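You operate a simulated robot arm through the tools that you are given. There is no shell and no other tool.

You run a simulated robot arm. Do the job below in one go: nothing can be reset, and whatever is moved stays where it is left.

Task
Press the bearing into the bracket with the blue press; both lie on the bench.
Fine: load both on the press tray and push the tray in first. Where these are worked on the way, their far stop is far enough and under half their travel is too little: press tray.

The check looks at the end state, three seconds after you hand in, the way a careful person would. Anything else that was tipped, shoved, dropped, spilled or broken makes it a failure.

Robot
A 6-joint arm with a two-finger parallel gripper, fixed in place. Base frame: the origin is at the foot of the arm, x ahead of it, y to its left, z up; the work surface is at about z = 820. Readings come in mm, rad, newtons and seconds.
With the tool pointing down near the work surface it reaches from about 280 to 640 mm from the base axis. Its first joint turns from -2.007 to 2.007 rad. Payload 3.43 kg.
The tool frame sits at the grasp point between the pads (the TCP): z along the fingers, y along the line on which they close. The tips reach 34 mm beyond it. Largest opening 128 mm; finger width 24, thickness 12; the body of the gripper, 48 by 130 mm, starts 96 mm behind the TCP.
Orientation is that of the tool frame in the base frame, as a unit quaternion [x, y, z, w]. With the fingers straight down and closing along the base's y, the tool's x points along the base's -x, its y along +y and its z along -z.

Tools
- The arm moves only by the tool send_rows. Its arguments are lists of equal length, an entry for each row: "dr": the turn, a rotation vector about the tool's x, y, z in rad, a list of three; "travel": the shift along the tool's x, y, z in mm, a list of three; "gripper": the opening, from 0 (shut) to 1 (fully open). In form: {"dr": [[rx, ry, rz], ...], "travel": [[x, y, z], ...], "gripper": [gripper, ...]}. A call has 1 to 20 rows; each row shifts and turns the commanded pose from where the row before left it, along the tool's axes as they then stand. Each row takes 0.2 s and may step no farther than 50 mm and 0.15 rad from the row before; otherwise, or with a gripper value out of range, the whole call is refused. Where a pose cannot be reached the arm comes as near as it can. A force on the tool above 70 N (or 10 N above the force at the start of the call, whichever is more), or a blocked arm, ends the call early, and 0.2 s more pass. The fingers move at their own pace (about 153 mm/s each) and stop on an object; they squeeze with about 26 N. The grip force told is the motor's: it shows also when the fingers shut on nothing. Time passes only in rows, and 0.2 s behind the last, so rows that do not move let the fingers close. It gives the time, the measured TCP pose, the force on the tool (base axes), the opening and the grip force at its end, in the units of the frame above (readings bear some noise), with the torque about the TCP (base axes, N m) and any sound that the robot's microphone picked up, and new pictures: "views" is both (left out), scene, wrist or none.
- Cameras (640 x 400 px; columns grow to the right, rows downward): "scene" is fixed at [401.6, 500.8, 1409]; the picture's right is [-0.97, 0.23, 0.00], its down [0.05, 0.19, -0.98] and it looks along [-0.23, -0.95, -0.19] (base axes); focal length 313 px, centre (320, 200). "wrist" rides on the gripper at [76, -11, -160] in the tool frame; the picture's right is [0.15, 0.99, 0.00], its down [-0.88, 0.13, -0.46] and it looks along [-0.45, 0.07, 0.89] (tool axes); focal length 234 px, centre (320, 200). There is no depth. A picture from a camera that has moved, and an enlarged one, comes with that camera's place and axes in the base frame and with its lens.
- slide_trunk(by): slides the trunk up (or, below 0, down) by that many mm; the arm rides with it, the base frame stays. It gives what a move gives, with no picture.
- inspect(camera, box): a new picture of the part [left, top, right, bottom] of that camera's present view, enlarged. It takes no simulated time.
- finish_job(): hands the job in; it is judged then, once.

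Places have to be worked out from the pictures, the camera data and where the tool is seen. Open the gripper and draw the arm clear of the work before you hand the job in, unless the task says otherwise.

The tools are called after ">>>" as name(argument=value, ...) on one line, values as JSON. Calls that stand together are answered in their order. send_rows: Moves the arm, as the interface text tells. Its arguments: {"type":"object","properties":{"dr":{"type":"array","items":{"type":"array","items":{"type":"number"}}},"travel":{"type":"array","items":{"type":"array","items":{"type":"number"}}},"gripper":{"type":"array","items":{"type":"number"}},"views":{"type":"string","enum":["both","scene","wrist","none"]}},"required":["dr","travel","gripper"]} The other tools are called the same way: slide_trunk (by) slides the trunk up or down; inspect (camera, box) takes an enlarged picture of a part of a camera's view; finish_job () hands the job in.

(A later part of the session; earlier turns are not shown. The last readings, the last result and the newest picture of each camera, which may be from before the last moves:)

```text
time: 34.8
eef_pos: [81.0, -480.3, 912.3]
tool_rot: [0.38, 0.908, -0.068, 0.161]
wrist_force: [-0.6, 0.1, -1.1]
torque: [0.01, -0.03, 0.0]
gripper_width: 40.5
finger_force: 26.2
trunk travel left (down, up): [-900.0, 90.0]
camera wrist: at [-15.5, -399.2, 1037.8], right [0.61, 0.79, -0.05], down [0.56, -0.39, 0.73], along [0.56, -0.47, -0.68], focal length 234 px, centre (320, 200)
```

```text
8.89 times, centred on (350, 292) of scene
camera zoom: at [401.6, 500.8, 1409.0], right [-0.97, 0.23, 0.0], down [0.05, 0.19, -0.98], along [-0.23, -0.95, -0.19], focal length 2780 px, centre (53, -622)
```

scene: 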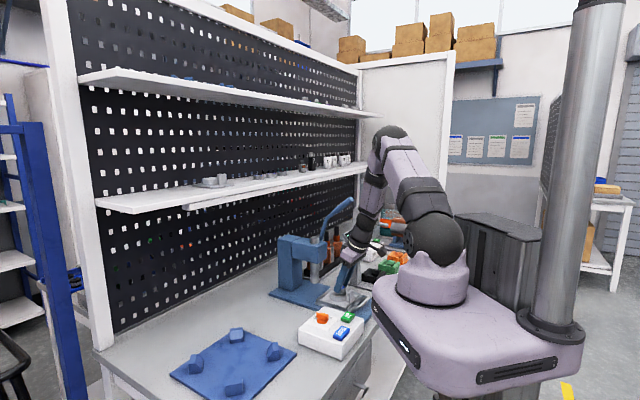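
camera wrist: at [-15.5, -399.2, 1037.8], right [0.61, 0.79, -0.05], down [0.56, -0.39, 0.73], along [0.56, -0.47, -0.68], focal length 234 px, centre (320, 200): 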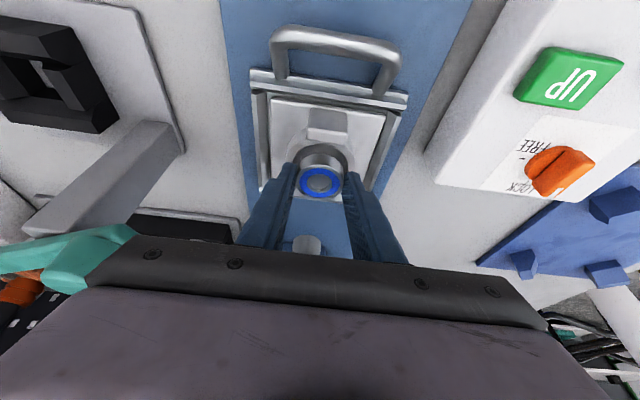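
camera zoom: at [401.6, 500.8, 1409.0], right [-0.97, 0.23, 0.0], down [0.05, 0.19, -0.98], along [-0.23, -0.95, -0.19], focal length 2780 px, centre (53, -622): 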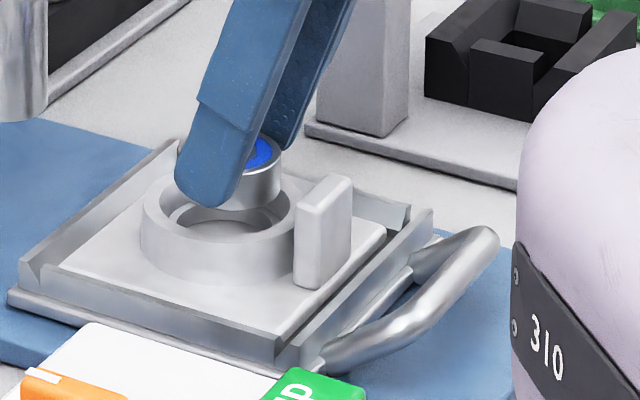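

The wrist view shows good alignment, but the scene view hints the bearing may be a few mm too far out. I zoom closer to compare.

>>> inspect(camera="scene", box=[332, 280, 364, 302])

>>> inspect(camera="wrist", box=[280, 135, 360, 200])

```text
16.00 times, centred on (348, 291) of scene
camera zoom: at [401.6, 500.8, 1409.0], right [-0.97, 0.23, 0.0], down [0.05, 0.19, -0.98], along [-0.23, -0.95, -0.19], focal length 5003 px, centre (-128, -1256)
```

zoom: 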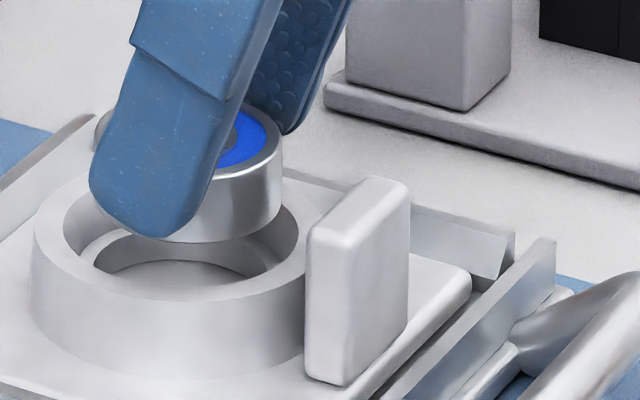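

```text
6.15 times, centred on (320, 168) of wrist
camera zoom: at [-15.5, -399.2, 1037.8], right [0.61, 0.79, -0.05], down [0.56, -0.39, 0.73], along [0.56, -0.47, -0.68], focal length 1441 px, centre (320, 400)
```

zoom: 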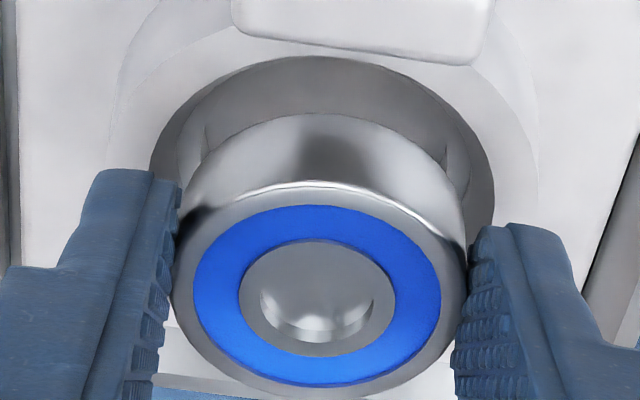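

Higher zoom shows the bearing only ~1.6 mm off to the out side, with its bottom ~8 mm above the ring. I shift in 1.5 mm and lower 8 mm, then look again.

>>> send_rows(dr=[[0, 0, 0], [0, 0, 0], [0, 0, 0]], travel=[[0, 0, 4.3], [1.4, 0, 3.8], [0, 0, 0]], gripper=[0, 0, 0], views="none")

>>> inspect(camera="scene", box=[332, 280, 364, 302])

>>> inspect(camera="wrist", box=[280, 135, 360, 200])

```text
time: 35.6
eef_pos: [81.5, -482.5, 905.1]
tool_rot: [0.38, 0.909, -0.067, 0.16]
wrist_force: [0.6, 0.0, -0.7]
torque: [0.0, 0.02, -0.03]
gripper_width: 40.5
finger_force: 26.4
trunk travel left (down, up): [-900.0, 90.0]
```

```text
16.00 times, centred on (348, 291) of scene
camera zoom: at [401.6, 500.8, 1409.0], right [-0.97, 0.23, 0.0], down [0.05, 0.19, -0.98], along [-0.23, -0.95, -0.19], focal length 5003 px, centre (-128, -1256)
```

zoom: 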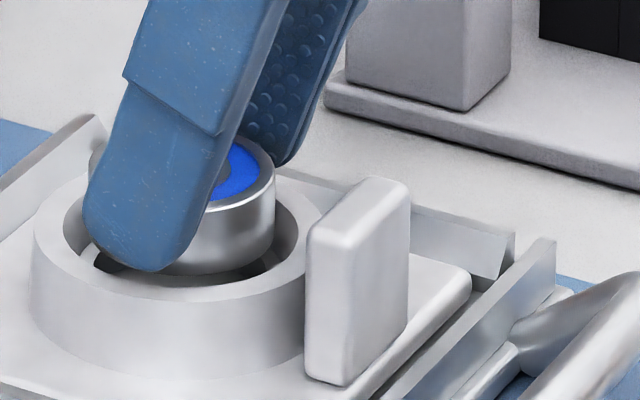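

```text
6.15 times, centred on (320, 168) of wrist
camera zoom: at [-14.5, -400.8, 1029.5], right [0.61, 0.79, -0.05], down [0.56, -0.39, 0.73], along [0.56, -0.47, -0.68], focal length 1441 px, centre (320, 400)
```

zoom: 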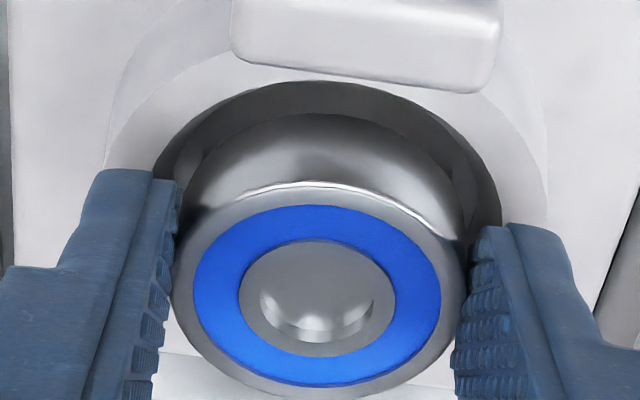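

Bearing is centred over the funnel, bottom ~3 mm above the rim. I lower another 4 mm with a 1 mm inward shift, checking force.

>>> send_rows(dr=[[0, 0, 0], [0, 0, 0], [0, 0, 0]], travel=[[-0.3, 0, 2.2], [0.7, 0, 1.9], [0, 0, 0]], gripper=[0, 0, 0], views="none")

>>> inspect(camera="scene", box=[332, 280, 364, 302])

>>> inspect(camera="wrist", box=[280, 135, 360, 200])

```text
time: 36.4
eef_pos: [83.5, -482.1, 901.9]
tool_rot: [0.38, 0.908, -0.068, 0.161]
wrist_force: [1.2, -0.4, 2.6]
torque: [0.06, -0.02, -0.01]
gripper_width: 40.7
finger_force: 25.8
trunk travel left (down, up): [-900.0, 90.0]
```

```text
16.00 times, centred on (348, 291) of scene
camera zoom: at [401.6, 500.8, 1409.0], right [-0.97, 0.23, 0.0], down [0.05, 0.19, -0.98], along [-0.23, -0.95, -0.19], focal length 5003 px, centre (-128, -1256)
```

zoom: 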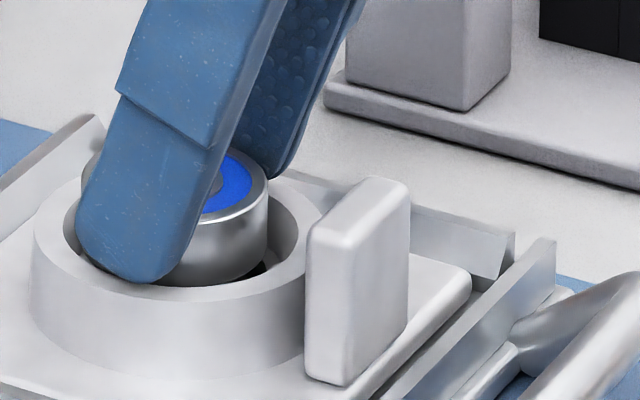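

```text
6.15 times, centred on (320, 168) of wrist
camera zoom: at [-13.1, -401.6, 1026.1], right [0.61, 0.79, -0.05], down [0.56, -0.39, 0.73], along [0.56, -0.47, -0.68], focal length 1441 px, centre (320, 400)
```

zoom: 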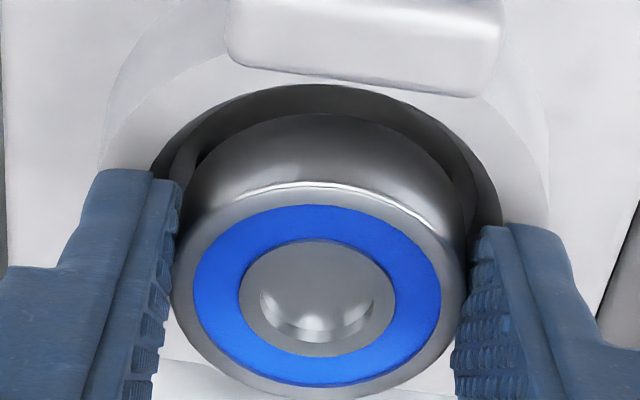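

Light contact (about 3 N) and the bearing is nested in the funnel mouth, centred within ~1.5 mm in both views. I release it and see how it settles.

>>> send_rows(dr=[[0, 0, 0], [0, 0, 0], [0, 0, 0], [0, 0, 0]], travel=[[-0.2, 0, -0.5], [0, 0, 0], [0, 0, 0], [0, 0, 0]], gripper=[0, 0.38, 0.45, 0.5], views="none")

>>> inspect(camera="scene", box=[332, 280, 364, 302])

>>> inspect(camera="wrist", box=[270, 130, 370, 210])

```text
time: 37.4
eef_pos: [82.8, -483.2, 901.7]
tool_rot: [0.38, 0.909, -0.068, 0.16]
wrist_force: [0.4, 0.2, -0.2]
torque: [0.01, 0.0, 0.01]
gripper_width: 64.0
finger_force: 0.0
trunk travel left (down, up): [-900.0, 90.0]
```

```text
16.00 times, centred on (348, 291) of scene
camera zoom: at [401.6, 500.8, 1409.0], right [-0.97, 0.23, 0.0], down [0.05, 0.19, -0.98], along [-0.23, -0.95, -0.19], focal length 5003 px, centre (-128, -1256)
```

zoom: 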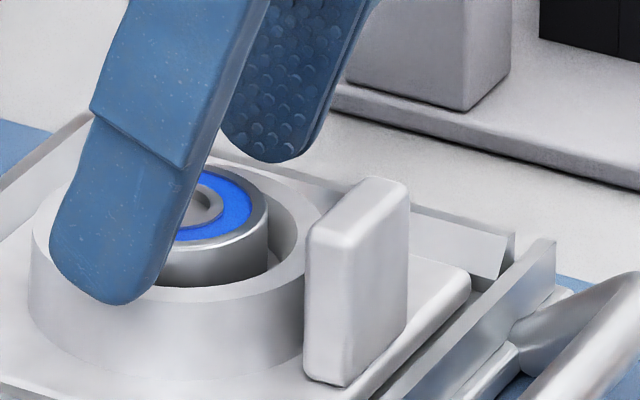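

```text
5.00 times, centred on (320, 170) of wrist
camera zoom: at [-13.1, -401.4, 1026.6], right [0.61, 0.79, -0.05], down [0.56, -0.39, 0.73], along [0.56, -0.47, -0.68], focal length 1171 px, centre (320, 350)
```

zoom: 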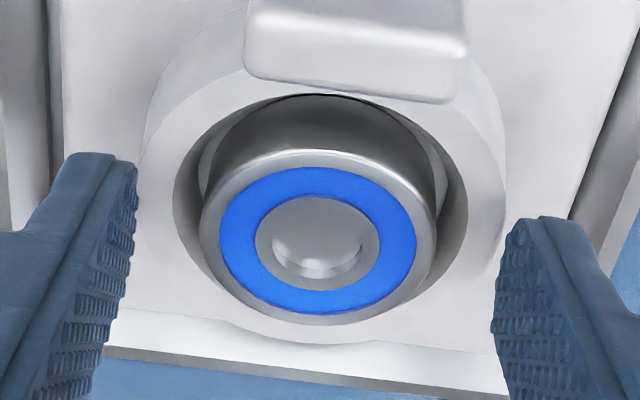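

The bearing dropped into the funnel and looks level. I rise straight up and take clear pictures.

>>> send_rows(dr=[[0, 0, 0], [0, 0, 0], [0, 0, 0], [0, 0, 0]], travel=[[-5.2, 0, -14.1], [-12.1, 0, -32.9], [-13.8, 0, -37.6], [0, 0, 0]], gripper=[0.55, 0.55, 0.6, 0.6], views="both")

>>> inspect(camera="scene", box=[325, 280, 365, 308])

>>> inspect(camera="wrist", box=[260, 60, 380, 180])

```text
time: 38.4
eef_pos: [82.4, -484.1, 993.3]
tool_rot: [0.38, 0.908, -0.068, 0.16]
wrist_force: [-1.1, 0.9, 0.2]
torque: [-0.01, -0.02, 0.0]
gripper_width: 76.8
finger_force: 0.0
trunk travel left (down, up): [-900.0, 90.0]
camera wrist: at [-13.9, -403.3, 1116.9], right [0.61, 0.79, -0.05], down [0.56, -0.39, 0.73], along [0.56, -0.47, -0.68], focal length 234 px, centre (320, 200)
```

scene: 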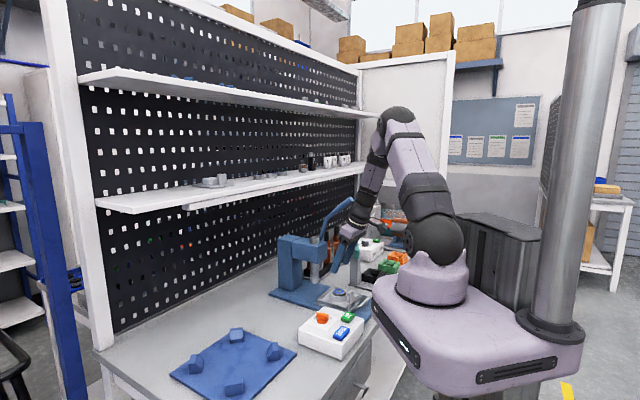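
wrist: 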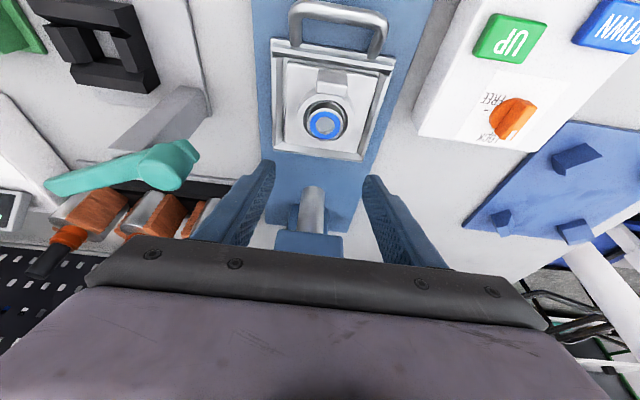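

```text
14.29 times, centred on (345, 294) of scene
camera zoom: at [401.6, 500.8, 1409.0], right [-0.97, 0.23, 0.0], down [0.05, 0.19, -0.98], along [-0.23, -0.95, -0.19], focal length 4467 px, centre (-37, -1143)
```

zoom: 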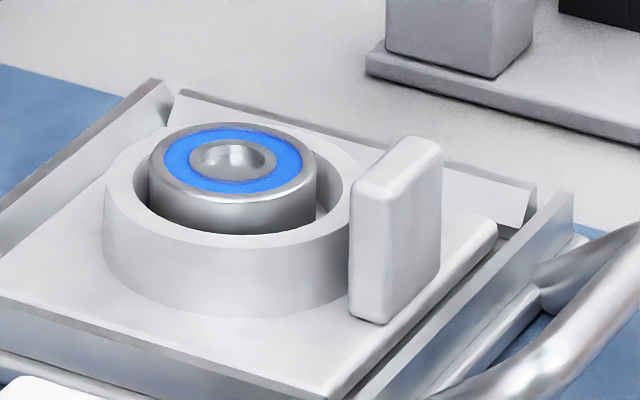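

```text
3.33 times, centred on (320, 120) of wrist
camera zoom: at [-13.9, -403.3, 1116.9], right [0.61, 0.79, -0.05], down [0.56, -0.39, 0.73], along [0.56, -0.47, -0.68], focal length 781 px, centre (320, 467)
```

zoom: 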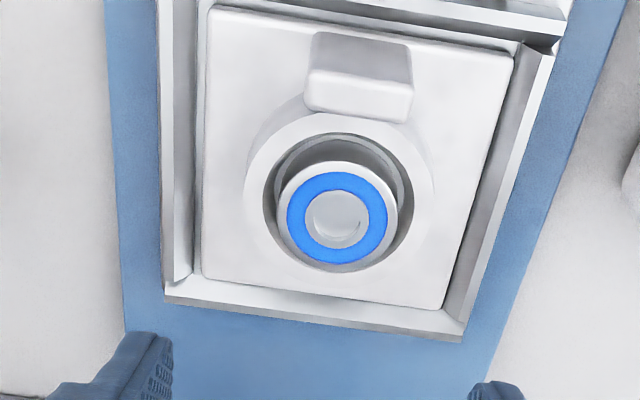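

The bearing sits level in the funnel; I check more closely whether it is centred over the bore.

>>> inspect(camera="scene", box=[331, 286, 353, 302])

>>> inspect(camera="wrist", box=[295, 85, 355, 150])

```text
16.00 times, centred on (342, 294) of scene
camera zoom: at [401.6, 500.8, 1409.0], right [-0.97, 0.23, 0.0], down [0.05, 0.19, -0.98], along [-0.23, -0.95, -0.19], focal length 5003 px, centre (-32, -1304)
```

zoom: 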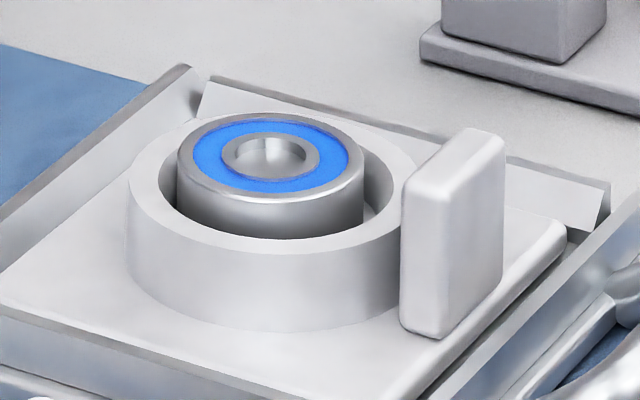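

```text
6.15 times, centred on (325, 118) of wrist
camera zoom: at [-13.9, -403.3, 1116.9], right [0.61, 0.79, -0.05], down [0.56, -0.39, 0.73], along [0.56, -0.47, -0.68], focal length 1441 px, centre (289, 708)
```

zoom: 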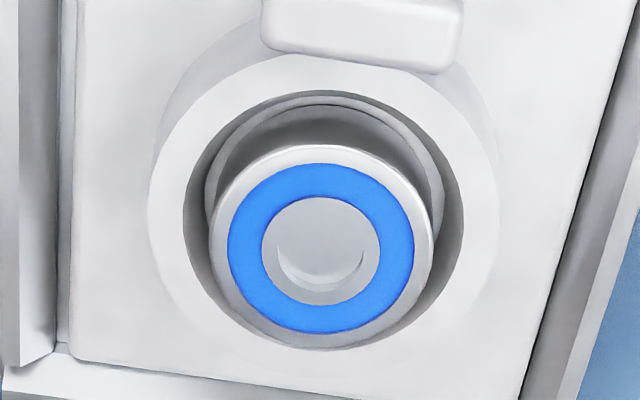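

The bearing is within ~1.5 mm of centre and level, its top a bit below the ram's height. Next I go back out to the tray handle with the gripper fully open and straddle it as before.

>>> send_rows(dr=[[0, 0, 0], [0, 0, 0], [0, 0, 0], [0, 0, 0], [0, 0, 0], [0, 0, 0], [0, 0, 0]], travel=[[0, 0, 0], [36.8, -1, -13.5], [36.8, 0, -13.5], [36.8, 0, -13.5], [9.6, 0, 26.3], [9.6, 0, 26.3], [0, 0, 0]], gripper=[1, 1, 1, 1, 1, 1, 1], views="both")

>>> inspect(camera="wrist", box=[220, 120, 420, 260])

```text
time: 40.0
eef_pos: [-0.1, -402.6, 936.3]
tool_rot: [0.379, 0.909, -0.067, 0.161]
wrist_force: [-0.1, -0.7, -0.3]
torque: [0.0, 0.0, -0.01]
gripper_width: 128.0
finger_force: 0.1
trunk travel left (down, up): [-900.0, 90.0]
camera wrist: at [-96.3, -320.4, 1060.2], right [0.61, 0.79, -0.05], down [0.56, -0.39, 0.73], along [0.56, -0.47, -0.68], focal length 234 px, centre (320, 200)
```

scene: 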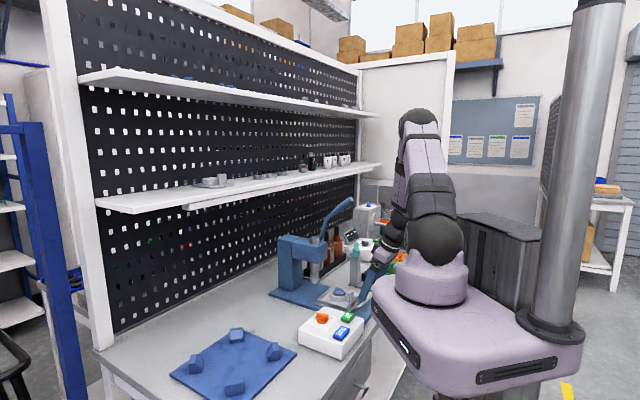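
wrist: 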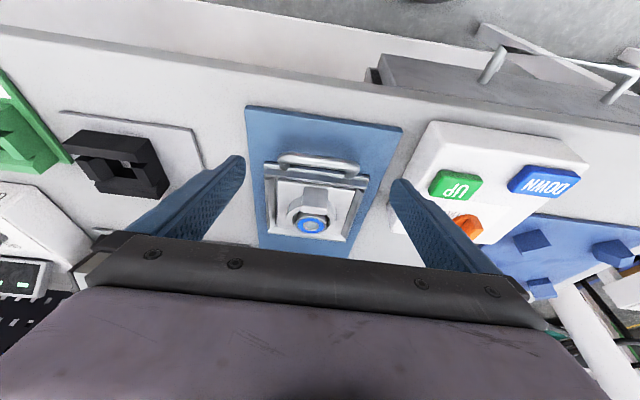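

```text
2.86 times, centred on (320, 190) of wrist
camera zoom: at [-96.3, -320.4, 1060.2], right [0.61, 0.79, -0.05], down [0.56, -0.39, 0.73], along [0.56, -0.47, -0.68], focal length 669 px, centre (320, 229)
```

zoom: 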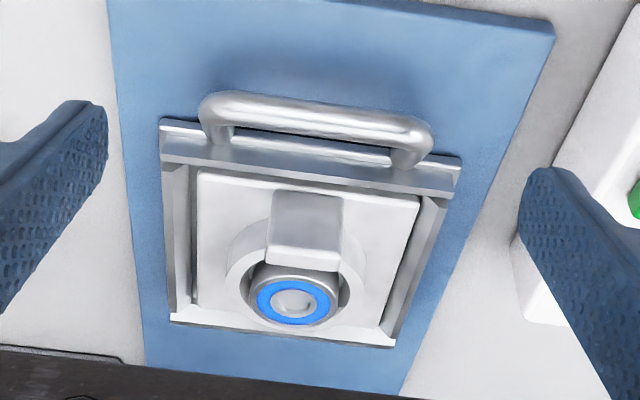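

Handle is in the same relative place as at the first grip. I descend 62 mm along the tool and close on the handle.

>>> send_rows(dr=[[0, 0, 0], [0, 0, 0], [0, 0, 0], [0, 0, 0], [0, 0, 0], [0, 0, 0]], travel=[[-0.5, 0, 25], [-0.5, 0, 22], [0, 0, 15], [0, 0, 0], [0, 0, 0], [0, 0, 0]], gripper=[1, 1, 1, 0.8, 0.75, 0.7], views="both")

>>> inspect(camera="scene", box=[310, 260, 390, 320])

```text
time: 41.4
eef_pos: [13.8, -416.9, 877.4]
tool_rot: [0.38, 0.909, -0.067, 0.16]
wrist_force: [-0.8, 0.0, -1.3]
torque: [-0.37, 0.07, 0.03]
gripper_width: 91.3
finger_force: 45.0
trunk travel left (down, up): [-900.0, 90.0]
camera wrist: at [-81.6, -335.9, 1002.6], right [0.61, 0.79, -0.05], down [0.56, -0.39, 0.73], along [0.56, -0.47, -0.68], focal length 234 px, centre (320, 200)
```

scene: 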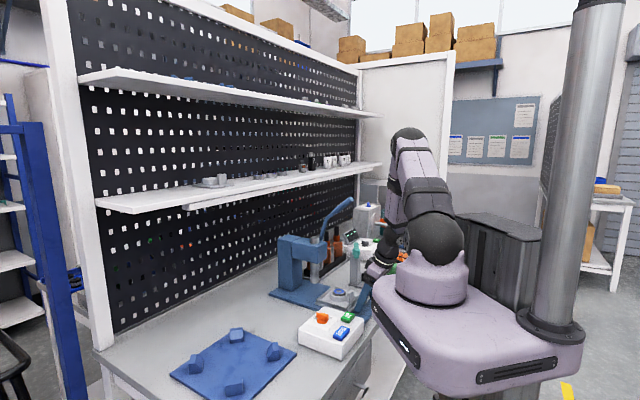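
wrist: 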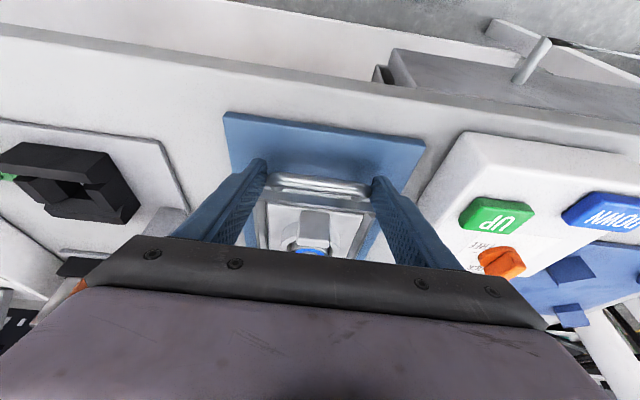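

```text
6.67 times, centred on (350, 290) of scene
camera zoom: at [401.6, 500.8, 1409.0], right [-0.97, 0.23, 0.0], down [0.05, 0.19, -0.98], along [-0.23, -0.95, -0.19], focal length 2085 px, centre (120, -400)
```

zoom: 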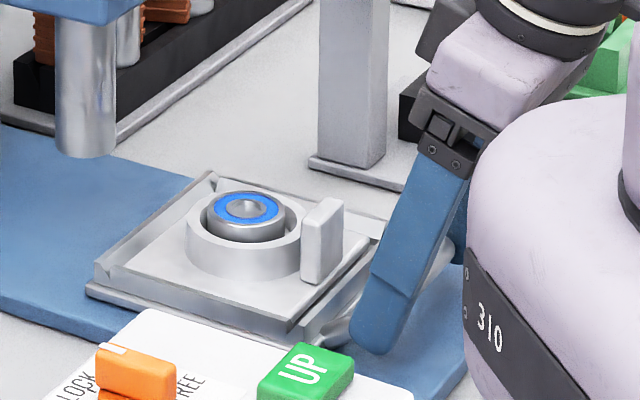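

Handle gripped again. I push the tray in slowly, 56 mm first, and check the bearing.

>>> send_rows(dr=[[0, 0, 0], [0, 0, 0], [0, 0, 0], [0, 0, 0], [0, 0, 0], [0, 0, 0], [0, 0, 0], [0, 0, 0]], travel=[[-3.8, 0, 1.4], [-6.6, 0, 2.4], [-7.5, 0, 2.75], [-7.5, 0, 2.75], [-7.5, 0, 2.75], [-7.5, 0, 2.75], [-6.6, 0, 2.4], [-3.8, 0, 1.4]], gripper=[0.65, 0.65, 0.65, 0.65, 0.65, 0.65, 0.65, 0.65], views="scene")

>>> inspect(camera="scene", box=[300, 255, 380, 315])

```text
time: 43.2
eef_pos: [51.3, -455.3, 878.0]
tool_rot: [0.38, 0.908, -0.067, 0.16]
wrist_force: [-3.3, -3.6, 5.4]
torque: [-0.99, 0.51, 0.0]
gripper_width: 91.1
finger_force: 45.0
trunk travel left (down, up): [-900.0, 90.0]
```

scene: 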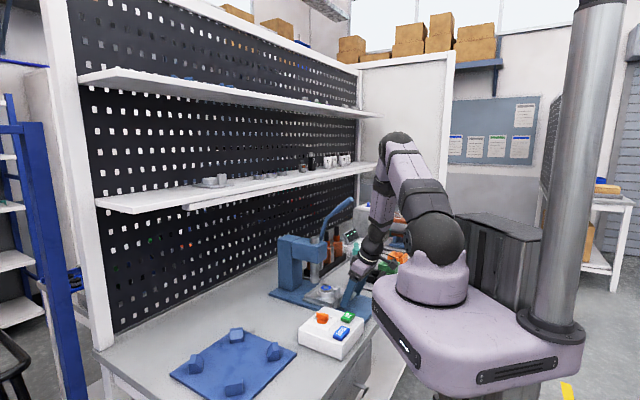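

```text
6.67 times, centred on (340, 285) of scene
camera zoom: at [401.6, 500.8, 1409.0], right [-0.97, 0.23, 0.0], down [0.05, 0.19, -0.98], along [-0.23, -0.95, -0.19], focal length 2085 px, centre (187, -367)
```

zoom: 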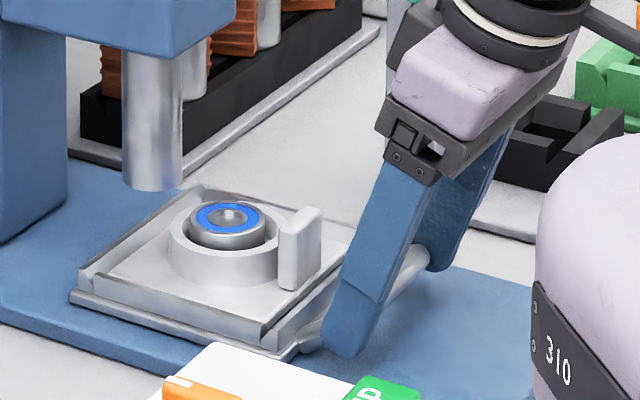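

Tray slid in ~54 mm and the bearing is undisturbed. I continue 24 mm and check the clearance below the ram.

>>> send_rows(dr=[[0, 0, 0], [0, 0, 0], [0, 0, 0], [0, 0, 0]], travel=[[-4.7, 0, 1.7], [-6.6, 0, 2.4], [-6.6, 0, 2.4], [-4.7, 0, 1.7]], gripper=[0.65, 0.65, 0.65, 0.65], views="none")

>>> inspect(camera="scene", box=[305, 265, 355, 303])

```text
time: 44.2
eef_pos: [67.9, -472.3, 877.2]
tool_rot: [0.38, 0.908, -0.067, 0.161]
wrist_force: [-6.2, -5.5, 2.6]
torque: [-0.68, 0.39, -0.11]
gripper_width: 91.3
finger_force: 44.9
trunk travel left (down, up): [-900.0, 90.0]
```

```text
10.53 times, centred on (330, 284) of scene
camera zoom: at [401.6, 500.8, 1409.0], right [-0.97, 0.23, 0.0], down [0.05, 0.19, -0.98], along [-0.23, -0.95, -0.19], focal length 3292 px, centre (215, -684)
```

zoom: 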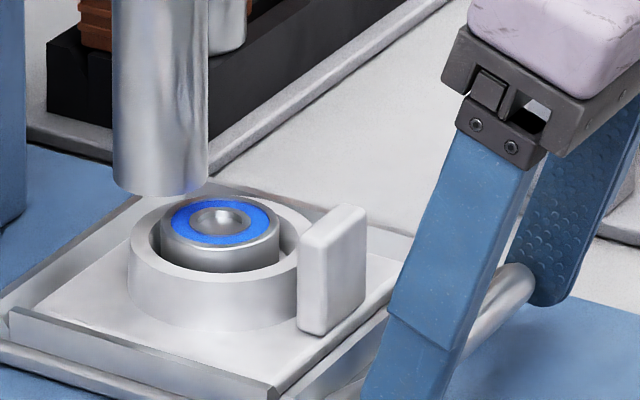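

The clearance under the ram looks fine (ram bottom ~5 mm above the bearing). I continue pushing gently toward the far stop in small steps, checking before the bearing goes under.

>>> send_rows(dr=[[0, 0, 0], [0, 0, 0], [0, 0, 0]], travel=[[-3.8, 0, 1.4], [-5.6, 0, 2.1], [-3.8, 0, 1.4]], gripper=[0.65, 0.65, 0.65], views="none")

>>> inspect(camera="scene", box=[305, 265, 355, 303])

>>> inspect(camera="wrist", box=[260, 170, 380, 250])

```text
time: 45.0
eef_pos: [80.0, -483.0, 878.2]
tool_rot: [0.38, 0.908, -0.067, 0.162]
wrist_force: [-7.2, -6.3, 5.8]
torque: [0.43, 0.18, 0.08]
gripper_width: 91.1
finger_force: 44.8
trunk travel left (down, up): [-900.0, 90.0]
```

```text
10.53 times, centred on (330, 284) of scene
camera zoom: at [401.6, 500.8, 1409.0], right [-0.97, 0.23, 0.0], down [0.05, 0.19, -0.98], along [-0.23, -0.95, -0.19], focal length 3292 px, centre (215, -684)
```

zoom: 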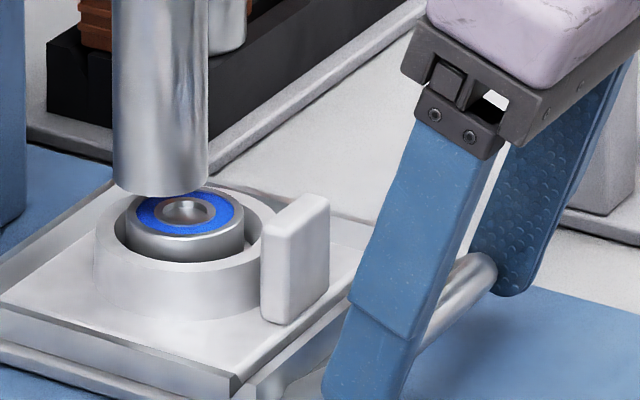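

```text
5.00 times, centred on (320, 210) of wrist
camera zoom: at [-16.8, -400.6, 1002.3], right [0.61, 0.79, -0.05], down [0.56, -0.39, 0.73], along [0.56, -0.47, -0.68], focal length 1171 px, centre (320, 150)
```

zoom: 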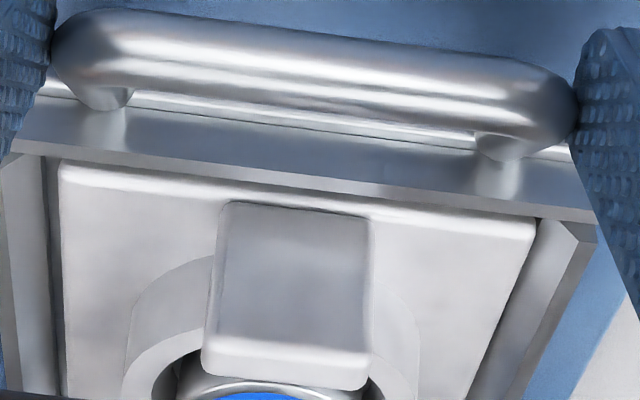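

Bearing still slides under freely; about 10 mm remain to line up with the ram. I push on in small steps to find the far stop.

>>> send_rows(dr=[[0, 0, 0], [0, 0, 0], [0, 0, 0]], travel=[[-2.8, 0, 1.0], [-3.8, 0, 1.4], [-2.8, 0, 1.0]], gripper=[0.65, 0.65, 0.65], views="none")

>>> inspect(camera="scene", box=[305, 265, 355, 303])

```text
time: 45.8
eef_pos: [85.4, -490.0, 877.8]
tool_rot: [0.379, 0.909, -0.067, 0.161]
wrist_force: [-4.5, -6.4, 0.3]
torque: [-1.04, 0.07, -0.58]
gripper_width: 91.3
finger_force: 44.7
trunk travel left (down, up): [-900.0, 90.0]
```

```text
10.53 times, centred on (330, 284) of scene
camera zoom: at [401.6, 500.8, 1409.0], right [-0.97, 0.23, 0.0], down [0.05, 0.19, -0.98], along [-0.23, -0.95, -0.19], focal length 3292 px, centre (215, -684)
```

zoom: 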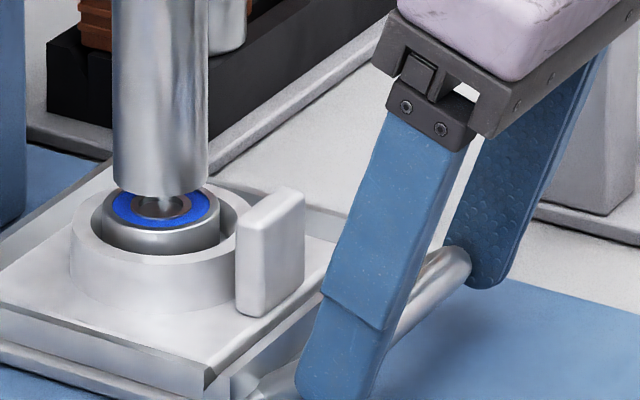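

Bearing and ram are now aligned in the scene view; the initial tray position is ~7 mm further. I push gently on to see where the far stop is.

>>> send_rows(dr=[[0, 0, 0], [0, 0, 0], [0, 0, 0], [0, 0, 0]], travel=[[-1.9, 0, 0.7], [-2.4, 0, 0.85], [-2.4, 0, 0.85], [0, 0, 0]], gripper=[0.65, 0.65, 0.65, 0.65], views="none")

>>> inspect(camera="scene", box=[305, 265, 355, 303])

```text
time: 46.8
eef_pos: [89.7, -493.1, 878.5]
tool_rot: [0.38, 0.909, -0.066, 0.161]
wrist_force: [-15.6, 4.4, 2.3]
torque: [0.58, 1.27, -0.27]
gripper_width: 91.2
finger_force: 45.3
trunk travel left (down, up): [-900.0, 90.0]
```

```text
10.53 times, centred on (330, 284) of scene
camera zoom: at [401.6, 500.8, 1409.0], right [-0.97, 0.23, 0.0], down [0.05, 0.19, -0.98], along [-0.23, -0.95, -0.19], focal length 3292 px, centre (215, -684)
```

zoom: 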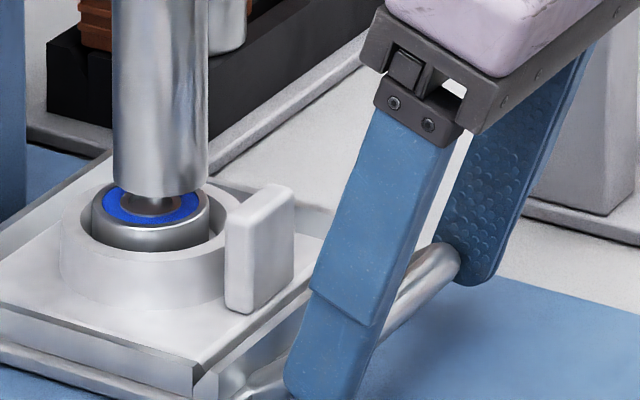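

The reaction force now points outward (~14 N) – the tray is at its far stop, with the bearing beneath the ram (about 4 mm past the axis, still well covered). I open the gripper and back away along the tool axis.

>>> send_rows(dr=[[0, 0, 0], [0, 0, 0], [0, 0, 0], [0, 0, 0], [0, 0, 0], [0, 0, 0], [0, 0, 0], [0, 0, 0], [0, 0, 0]], travel=[[0, 0, 0], [0, 0, 0], [0, 0, -20], [0, 0, -40], [0, 0, -45], [0, 0, -45], [0, 0, -45], [10, 0, -10], [0, 0, 0]], gripper=[1, 1, 1, 1, 1, 1, 1, 1, 1], views="both")

>>> inspect(camera="scene", box=[270, 185, 380, 310])

>>> inspect(camera="scene", box=[305, 265, 355, 303])

```text
time: 48.8
eef_pos: [34.0, -437.5, 1068.0]
tool_rot: [0.38, 0.909, -0.067, 0.16]
wrist_force: [-1.1, -0.3, 0.0]
torque: [0.01, 0.02, 0.0]
gripper_width: 128.2
finger_force: 0.2
trunk travel left (down, up): [-900.0, 90.0]
camera wrist: at [-61.3, -357.4, 1193.4], right [0.61, 0.79, -0.05], down [0.56, -0.39, 0.73], along [0.56, -0.47, -0.68], focal length 234 px, centre (320, 200)
```

scene: 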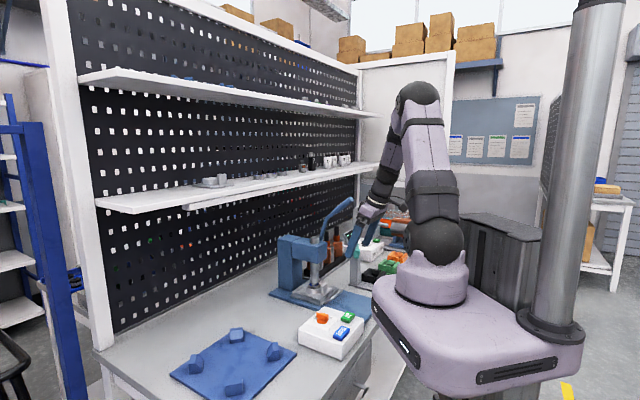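
wrist: 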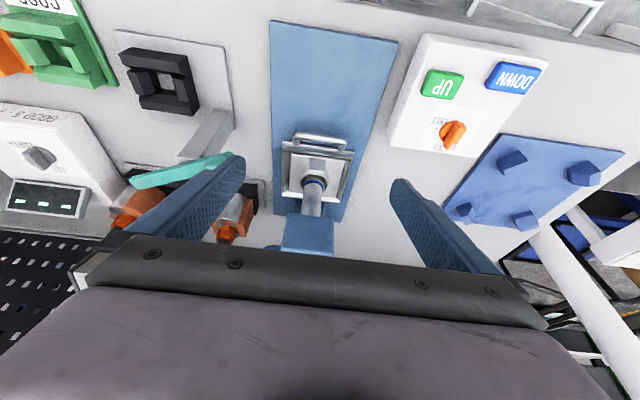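

```text
3.20 times, centred on (325, 248) of scene
camera zoom: at [401.6, 500.8, 1409.0], right [-0.97, 0.23, 0.0], down [0.05, 0.19, -0.98], along [-0.23, -0.95, -0.19], focal length 1001 px, centre (304, 48)
```

zoom: 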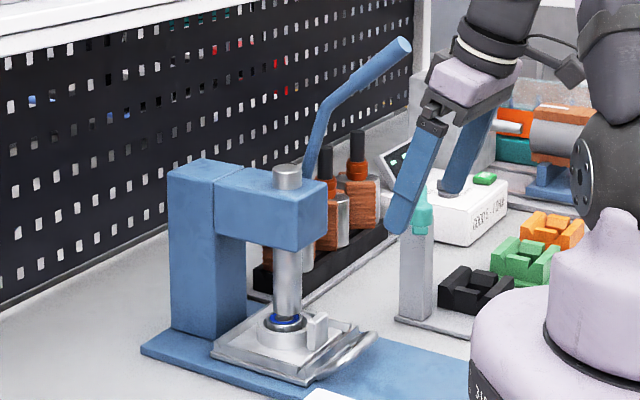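

```text
10.53 times, centred on (330, 284) of scene
camera zoom: at [401.6, 500.8, 1409.0], right [-0.97, 0.23, 0.0], down [0.05, 0.19, -0.98], along [-0.23, -0.95, -0.19], focal length 3292 px, centre (215, -684)
```

zoom: 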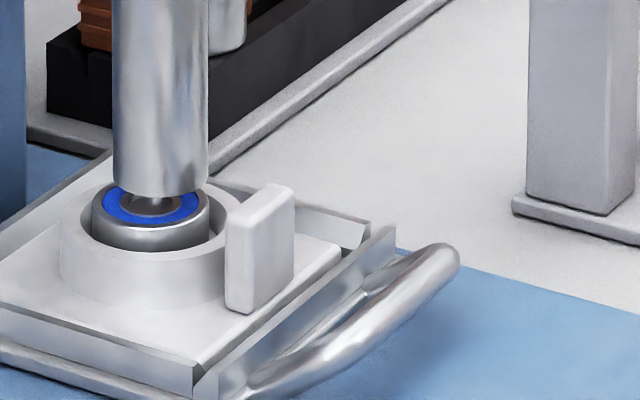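

The tray stays fully in, and the press lever is free to the left (tip near [39,-531,1198]). I rise and shift left to look at the lever from above and in front.

>>> send_rows(dr=[[0, 0, 0], [0, 0, 0], [0, 0, 0], [0, 0, 0], [0, 0, 0], [0, 0, 0]], travel=[[-6.1, -12.2, -36.5], [-6.1, -12.2, -36.5], [-6.1, -12.2, -36.5], [-6.1, -12.2, -36.5], [-6.1, -12.2, -36.5], [0, 0, 0]], gripper=[1, 1, 1, 1, 1, 1], views="both")

>>> inspect(camera="wrist", box=[230, 120, 410, 260])

>>> inspect(camera="scene", box=[300, 170, 400, 270])

```text
time: 50.2
eef_pos: [-31.8, -454.9, 1249.8]
tool_rot: [0.38, 0.909, -0.067, 0.16]
wrist_force: [0.1, 0.2, 0.5]
torque: [-0.01, 0.02, 0.01]
gripper_width: 128.2
finger_force: 0.0
trunk travel left (down, up): [-900.0, 90.0]
camera wrist: at [-127.8, -373.3, 1373.8], right [0.61, 0.79, -0.05], down [0.56, -0.39, 0.73], along [0.56, -0.47, -0.68], focal length 234 px, centre (320, 200)
```

scene: 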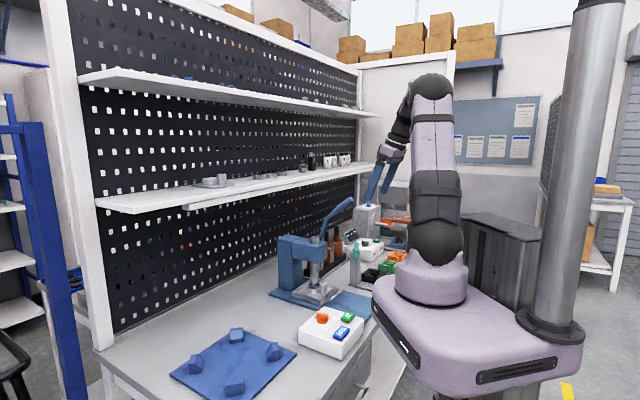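
wrist: 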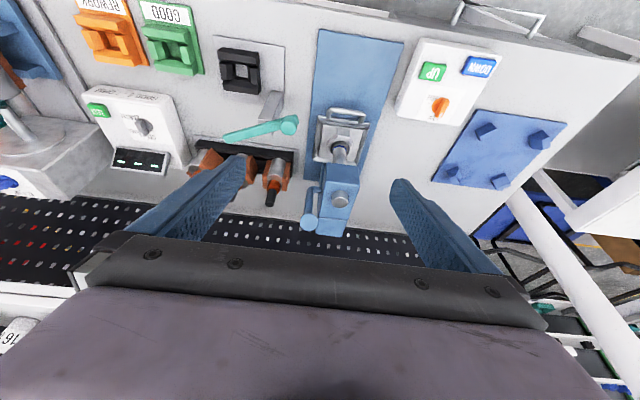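

```text
2.86 times, centred on (320, 190) of wrist
camera zoom: at [-127.8, -373.3, 1373.8], right [0.61, 0.79, -0.05], down [0.56, -0.39, 0.73], along [0.56, -0.47, -0.68], focal length 669 px, centre (320, 229)
```

zoom: 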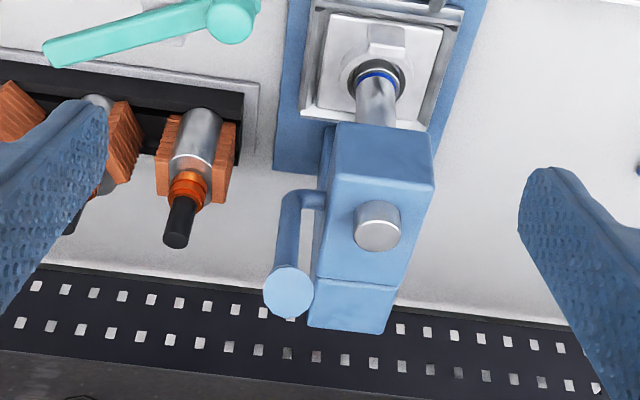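

```text
4.00 times, centred on (350, 220) of scene
camera zoom: at [401.6, 500.8, 1409.0], right [-0.97, 0.23, 0.0], down [0.05, 0.19, -0.98], along [-0.23, -0.95, -0.19], focal length 1251 px, centre (200, 120)
```

zoom: 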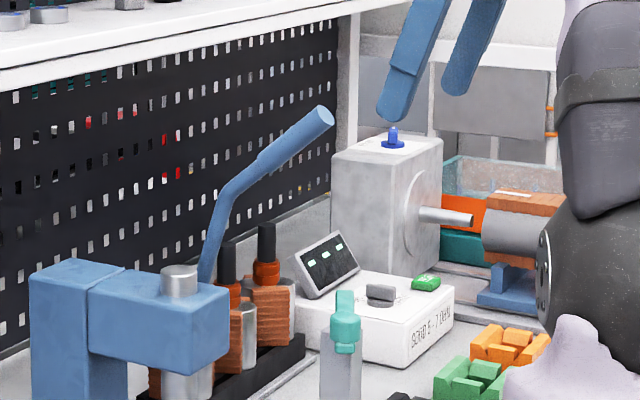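

The lever tip sits at in≈406, p≈-344, z≈1198 with its pivot near in≈532, z≈1010; the handle is ~22 mm thick. I'll straddle the handle near its tip with the fingers, approaching along the tool axis.

>>> send_rows(dr=[[0, 0, 0], [0, 0, 0], [0, 0, 0], [0, 0, 0], [0, 0, 0]], travel=[[-46.7, -0.5, -4], [-46.7, -0.5, -4], [0, 0, 30], [0, 0, 30], [0, 0, 0]], gripper=[0.55, 0.55, 0.55, 0.55, 0.55], views="both")

>>> inspect(camera="wrist", box=[230, 120, 410, 260])

>>> inspect(camera="scene", box=[300, 160, 400, 260])

```text
time: 51.4
eef_pos: [41.5, -531.3, 1232.9]
tool_rot: [0.38, 0.908, -0.068, 0.161]
wrist_force: [-0.1, 0.0, 0.3]
torque: [0.0, -0.03, -0.01]
gripper_width: 70.4
finger_force: 0.1
trunk travel left (down, up): [-900.0, 90.0]
camera wrist: at [-53.4, -449.4, 1357.1], right [0.61, 0.79, -0.05], down [0.56, -0.39, 0.73], along [0.56, -0.47, -0.68], focal length 234 px, centre (320, 200)
```

scene: 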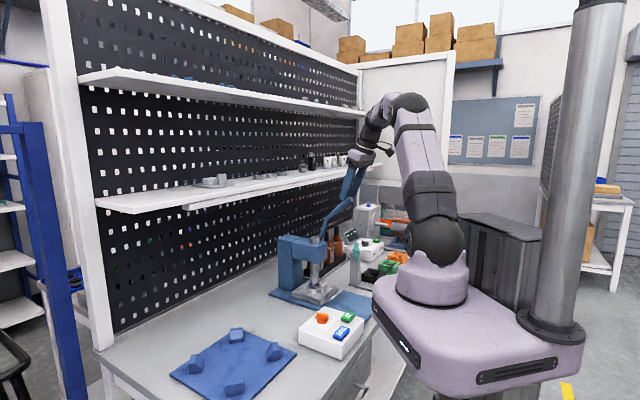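
wrist: 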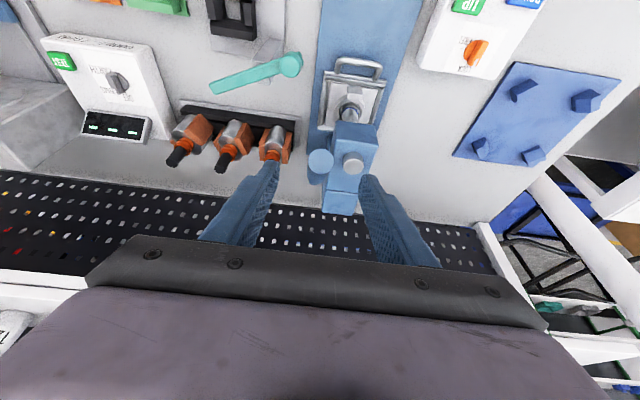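

```text
2.86 times, centred on (320, 190) of wrist
camera zoom: at [-53.4, -449.4, 1357.1], right [0.61, 0.79, -0.05], down [0.56, -0.39, 0.73], along [0.56, -0.47, -0.68], focal length 669 px, centre (320, 229)
```

zoom: 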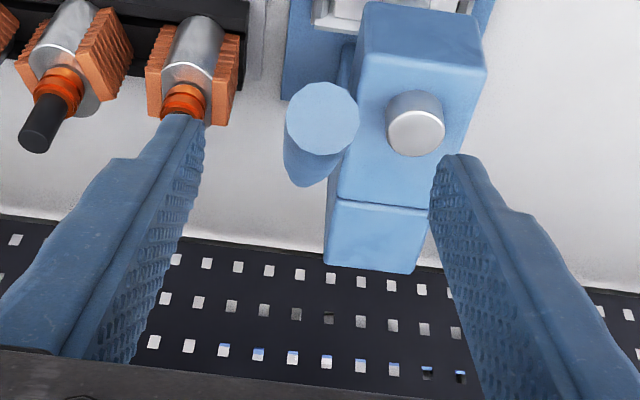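

```text
4.00 times, centred on (350, 210) of scene
camera zoom: at [401.6, 500.8, 1409.0], right [-0.97, 0.23, 0.0], down [0.05, 0.19, -0.98], along [-0.23, -0.95, -0.19], focal length 1251 px, centre (200, 160)
```

zoom: 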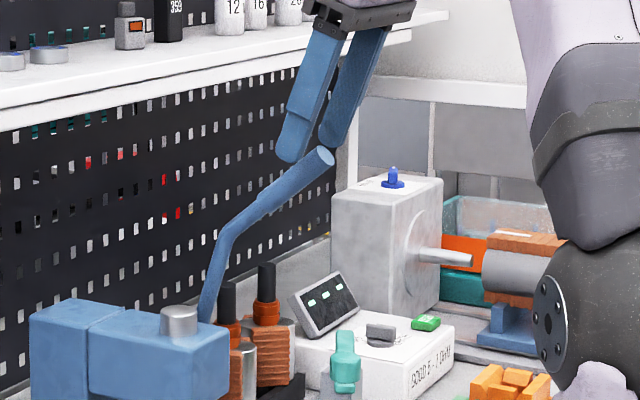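

The lever tip is centred between the fingers (p≈-344.7). I advance 40 mm and close on the handle.

>>> send_rows(dr=[[0, 0, 0], [0, 0, 0], [0, 0, 0], [0, 0, 0], [0, 0, 0]], travel=[[0.5, -1, 20], [0.5, 0, 20], [0, 0, 0], [0, 0, 0], [0, 0, 0]], gripper=[0.55, 0.55, 0.3, 0, 0], views="both")

>>> inspect(camera="scene", box=[300, 160, 400, 260])

```text
time: 52.6
eef_pos: [51.2, -540.8, 1194.1]
tool_rot: [0.379, 0.909, -0.067, 0.161]
wrist_force: [-0.7, -1.2, -0.6]
torque: [0.19, -0.76, 1.08]
gripper_width: 21.5
finger_force: 44.8
trunk travel left (down, up): [-900.0, 90.0]
camera wrist: at [-45.3, -460.0, 1318.8], right [0.61, 0.79, -0.05], down [0.56, -0.39, 0.73], along [0.56, -0.47, -0.68], focal length 234 px, centre (320, 200)
```

scene: 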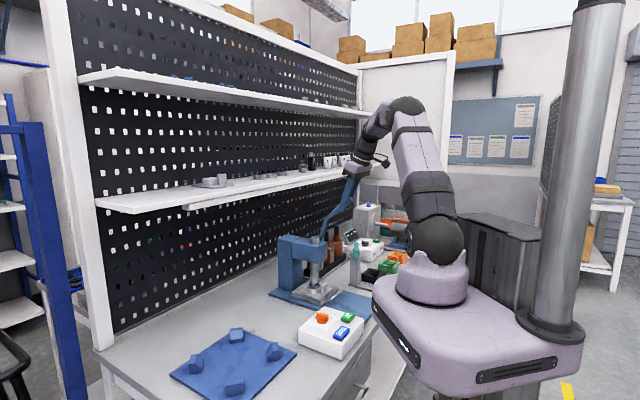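
wrist: 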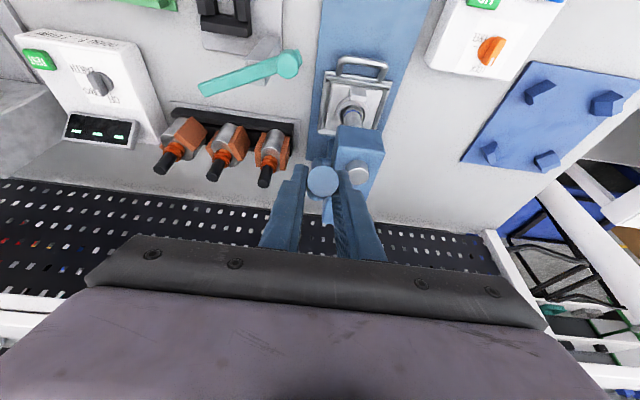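

```text
4.00 times, centred on (350, 210) of scene
camera zoom: at [401.6, 500.8, 1409.0], right [-0.97, 0.23, 0.0], down [0.05, 0.19, -0.98], along [-0.23, -0.95, -0.19], focal length 1251 px, centre (200, 160)
```

zoom: 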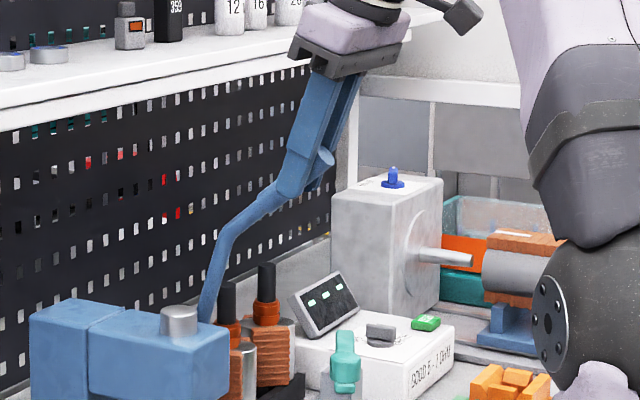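

The handle is gripped firmly (21.5 mm, 45 N). I pull it along its arc about the pivot, 10° first, and check the ram's response.

>>> send_rows(dr=[[0, 0, 0], [0, 0, 0], [0, 0, 0]], travel=[[17.1, 0, 4.4], [16.6, 0, 5.7], [0, 0, 0]], gripper=[0, 0, 0], views="both")

>>> inspect(camera="scene", box=[300, 160, 400, 260])

>>> inspect(camera="scene", box=[290, 235, 360, 305])

```text
time: 53.4
eef_pos: [32.1, -521.1, 1174.9]
tool_rot: [0.38, 0.909, -0.067, 0.161]
wrist_force: [5.6, -4.3, 5.1]
torque: [-0.46, -1.67, 1.19]
gripper_width: 21.7
finger_force: 44.9
trunk travel left (down, up): [-900.0, 90.0]
camera wrist: at [-64.4, -440.3, 1298.2], right [0.61, 0.79, -0.05], down [0.56, -0.39, 0.73], along [0.56, -0.47, -0.68], focal length 234 px, centre (320, 200)
```

scene: 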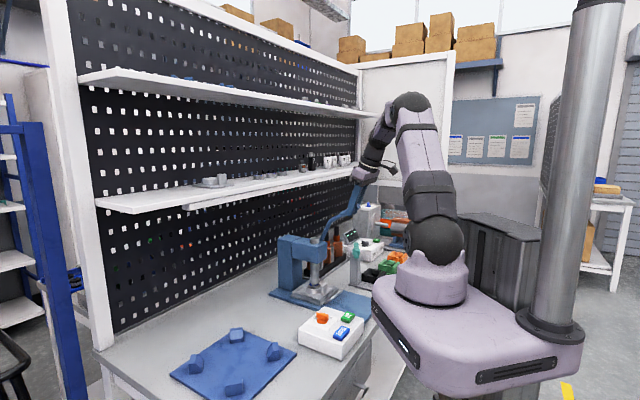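
wrist: 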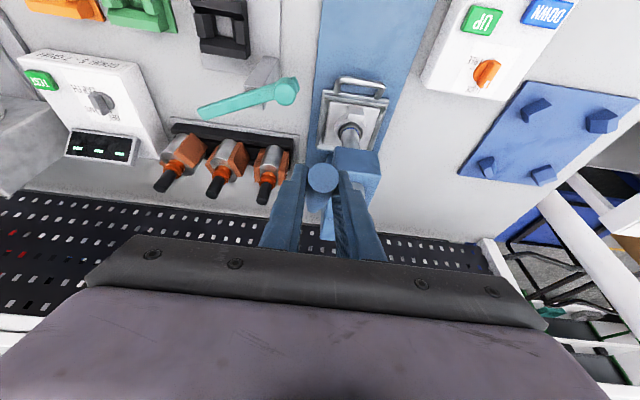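

```text
4.00 times, centred on (350, 210) of scene
camera zoom: at [401.6, 500.8, 1409.0], right [-0.97, 0.23, 0.0], down [0.05, 0.19, -0.98], along [-0.23, -0.95, -0.19], focal length 1251 px, centre (200, 160)
```

zoom: 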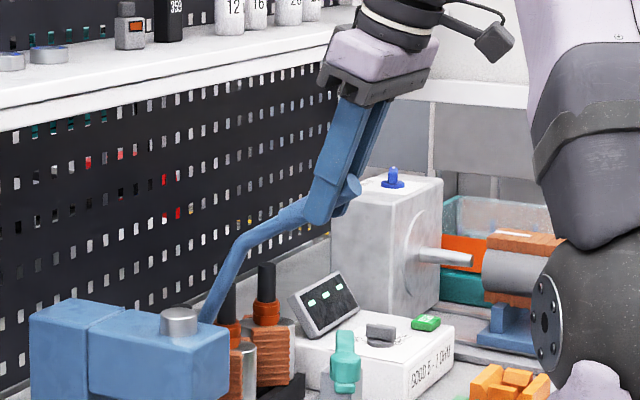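

```text
5.71 times, centred on (325, 270) of scene
camera zoom: at [401.6, 500.8, 1409.0], right [-0.97, 0.23, 0.0], down [0.05, 0.19, -0.98], along [-0.23, -0.95, -0.19], focal length 1787 px, centre (291, -200)
```

zoom: 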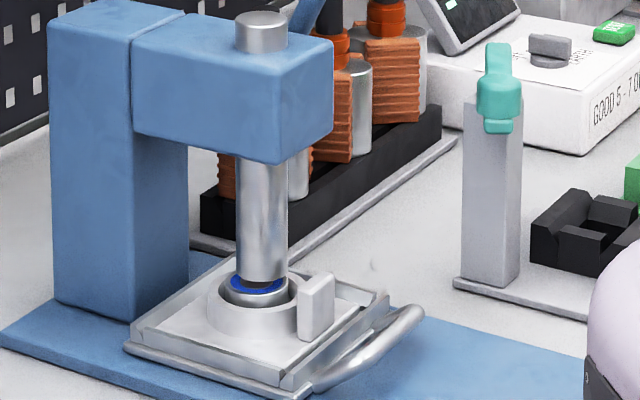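

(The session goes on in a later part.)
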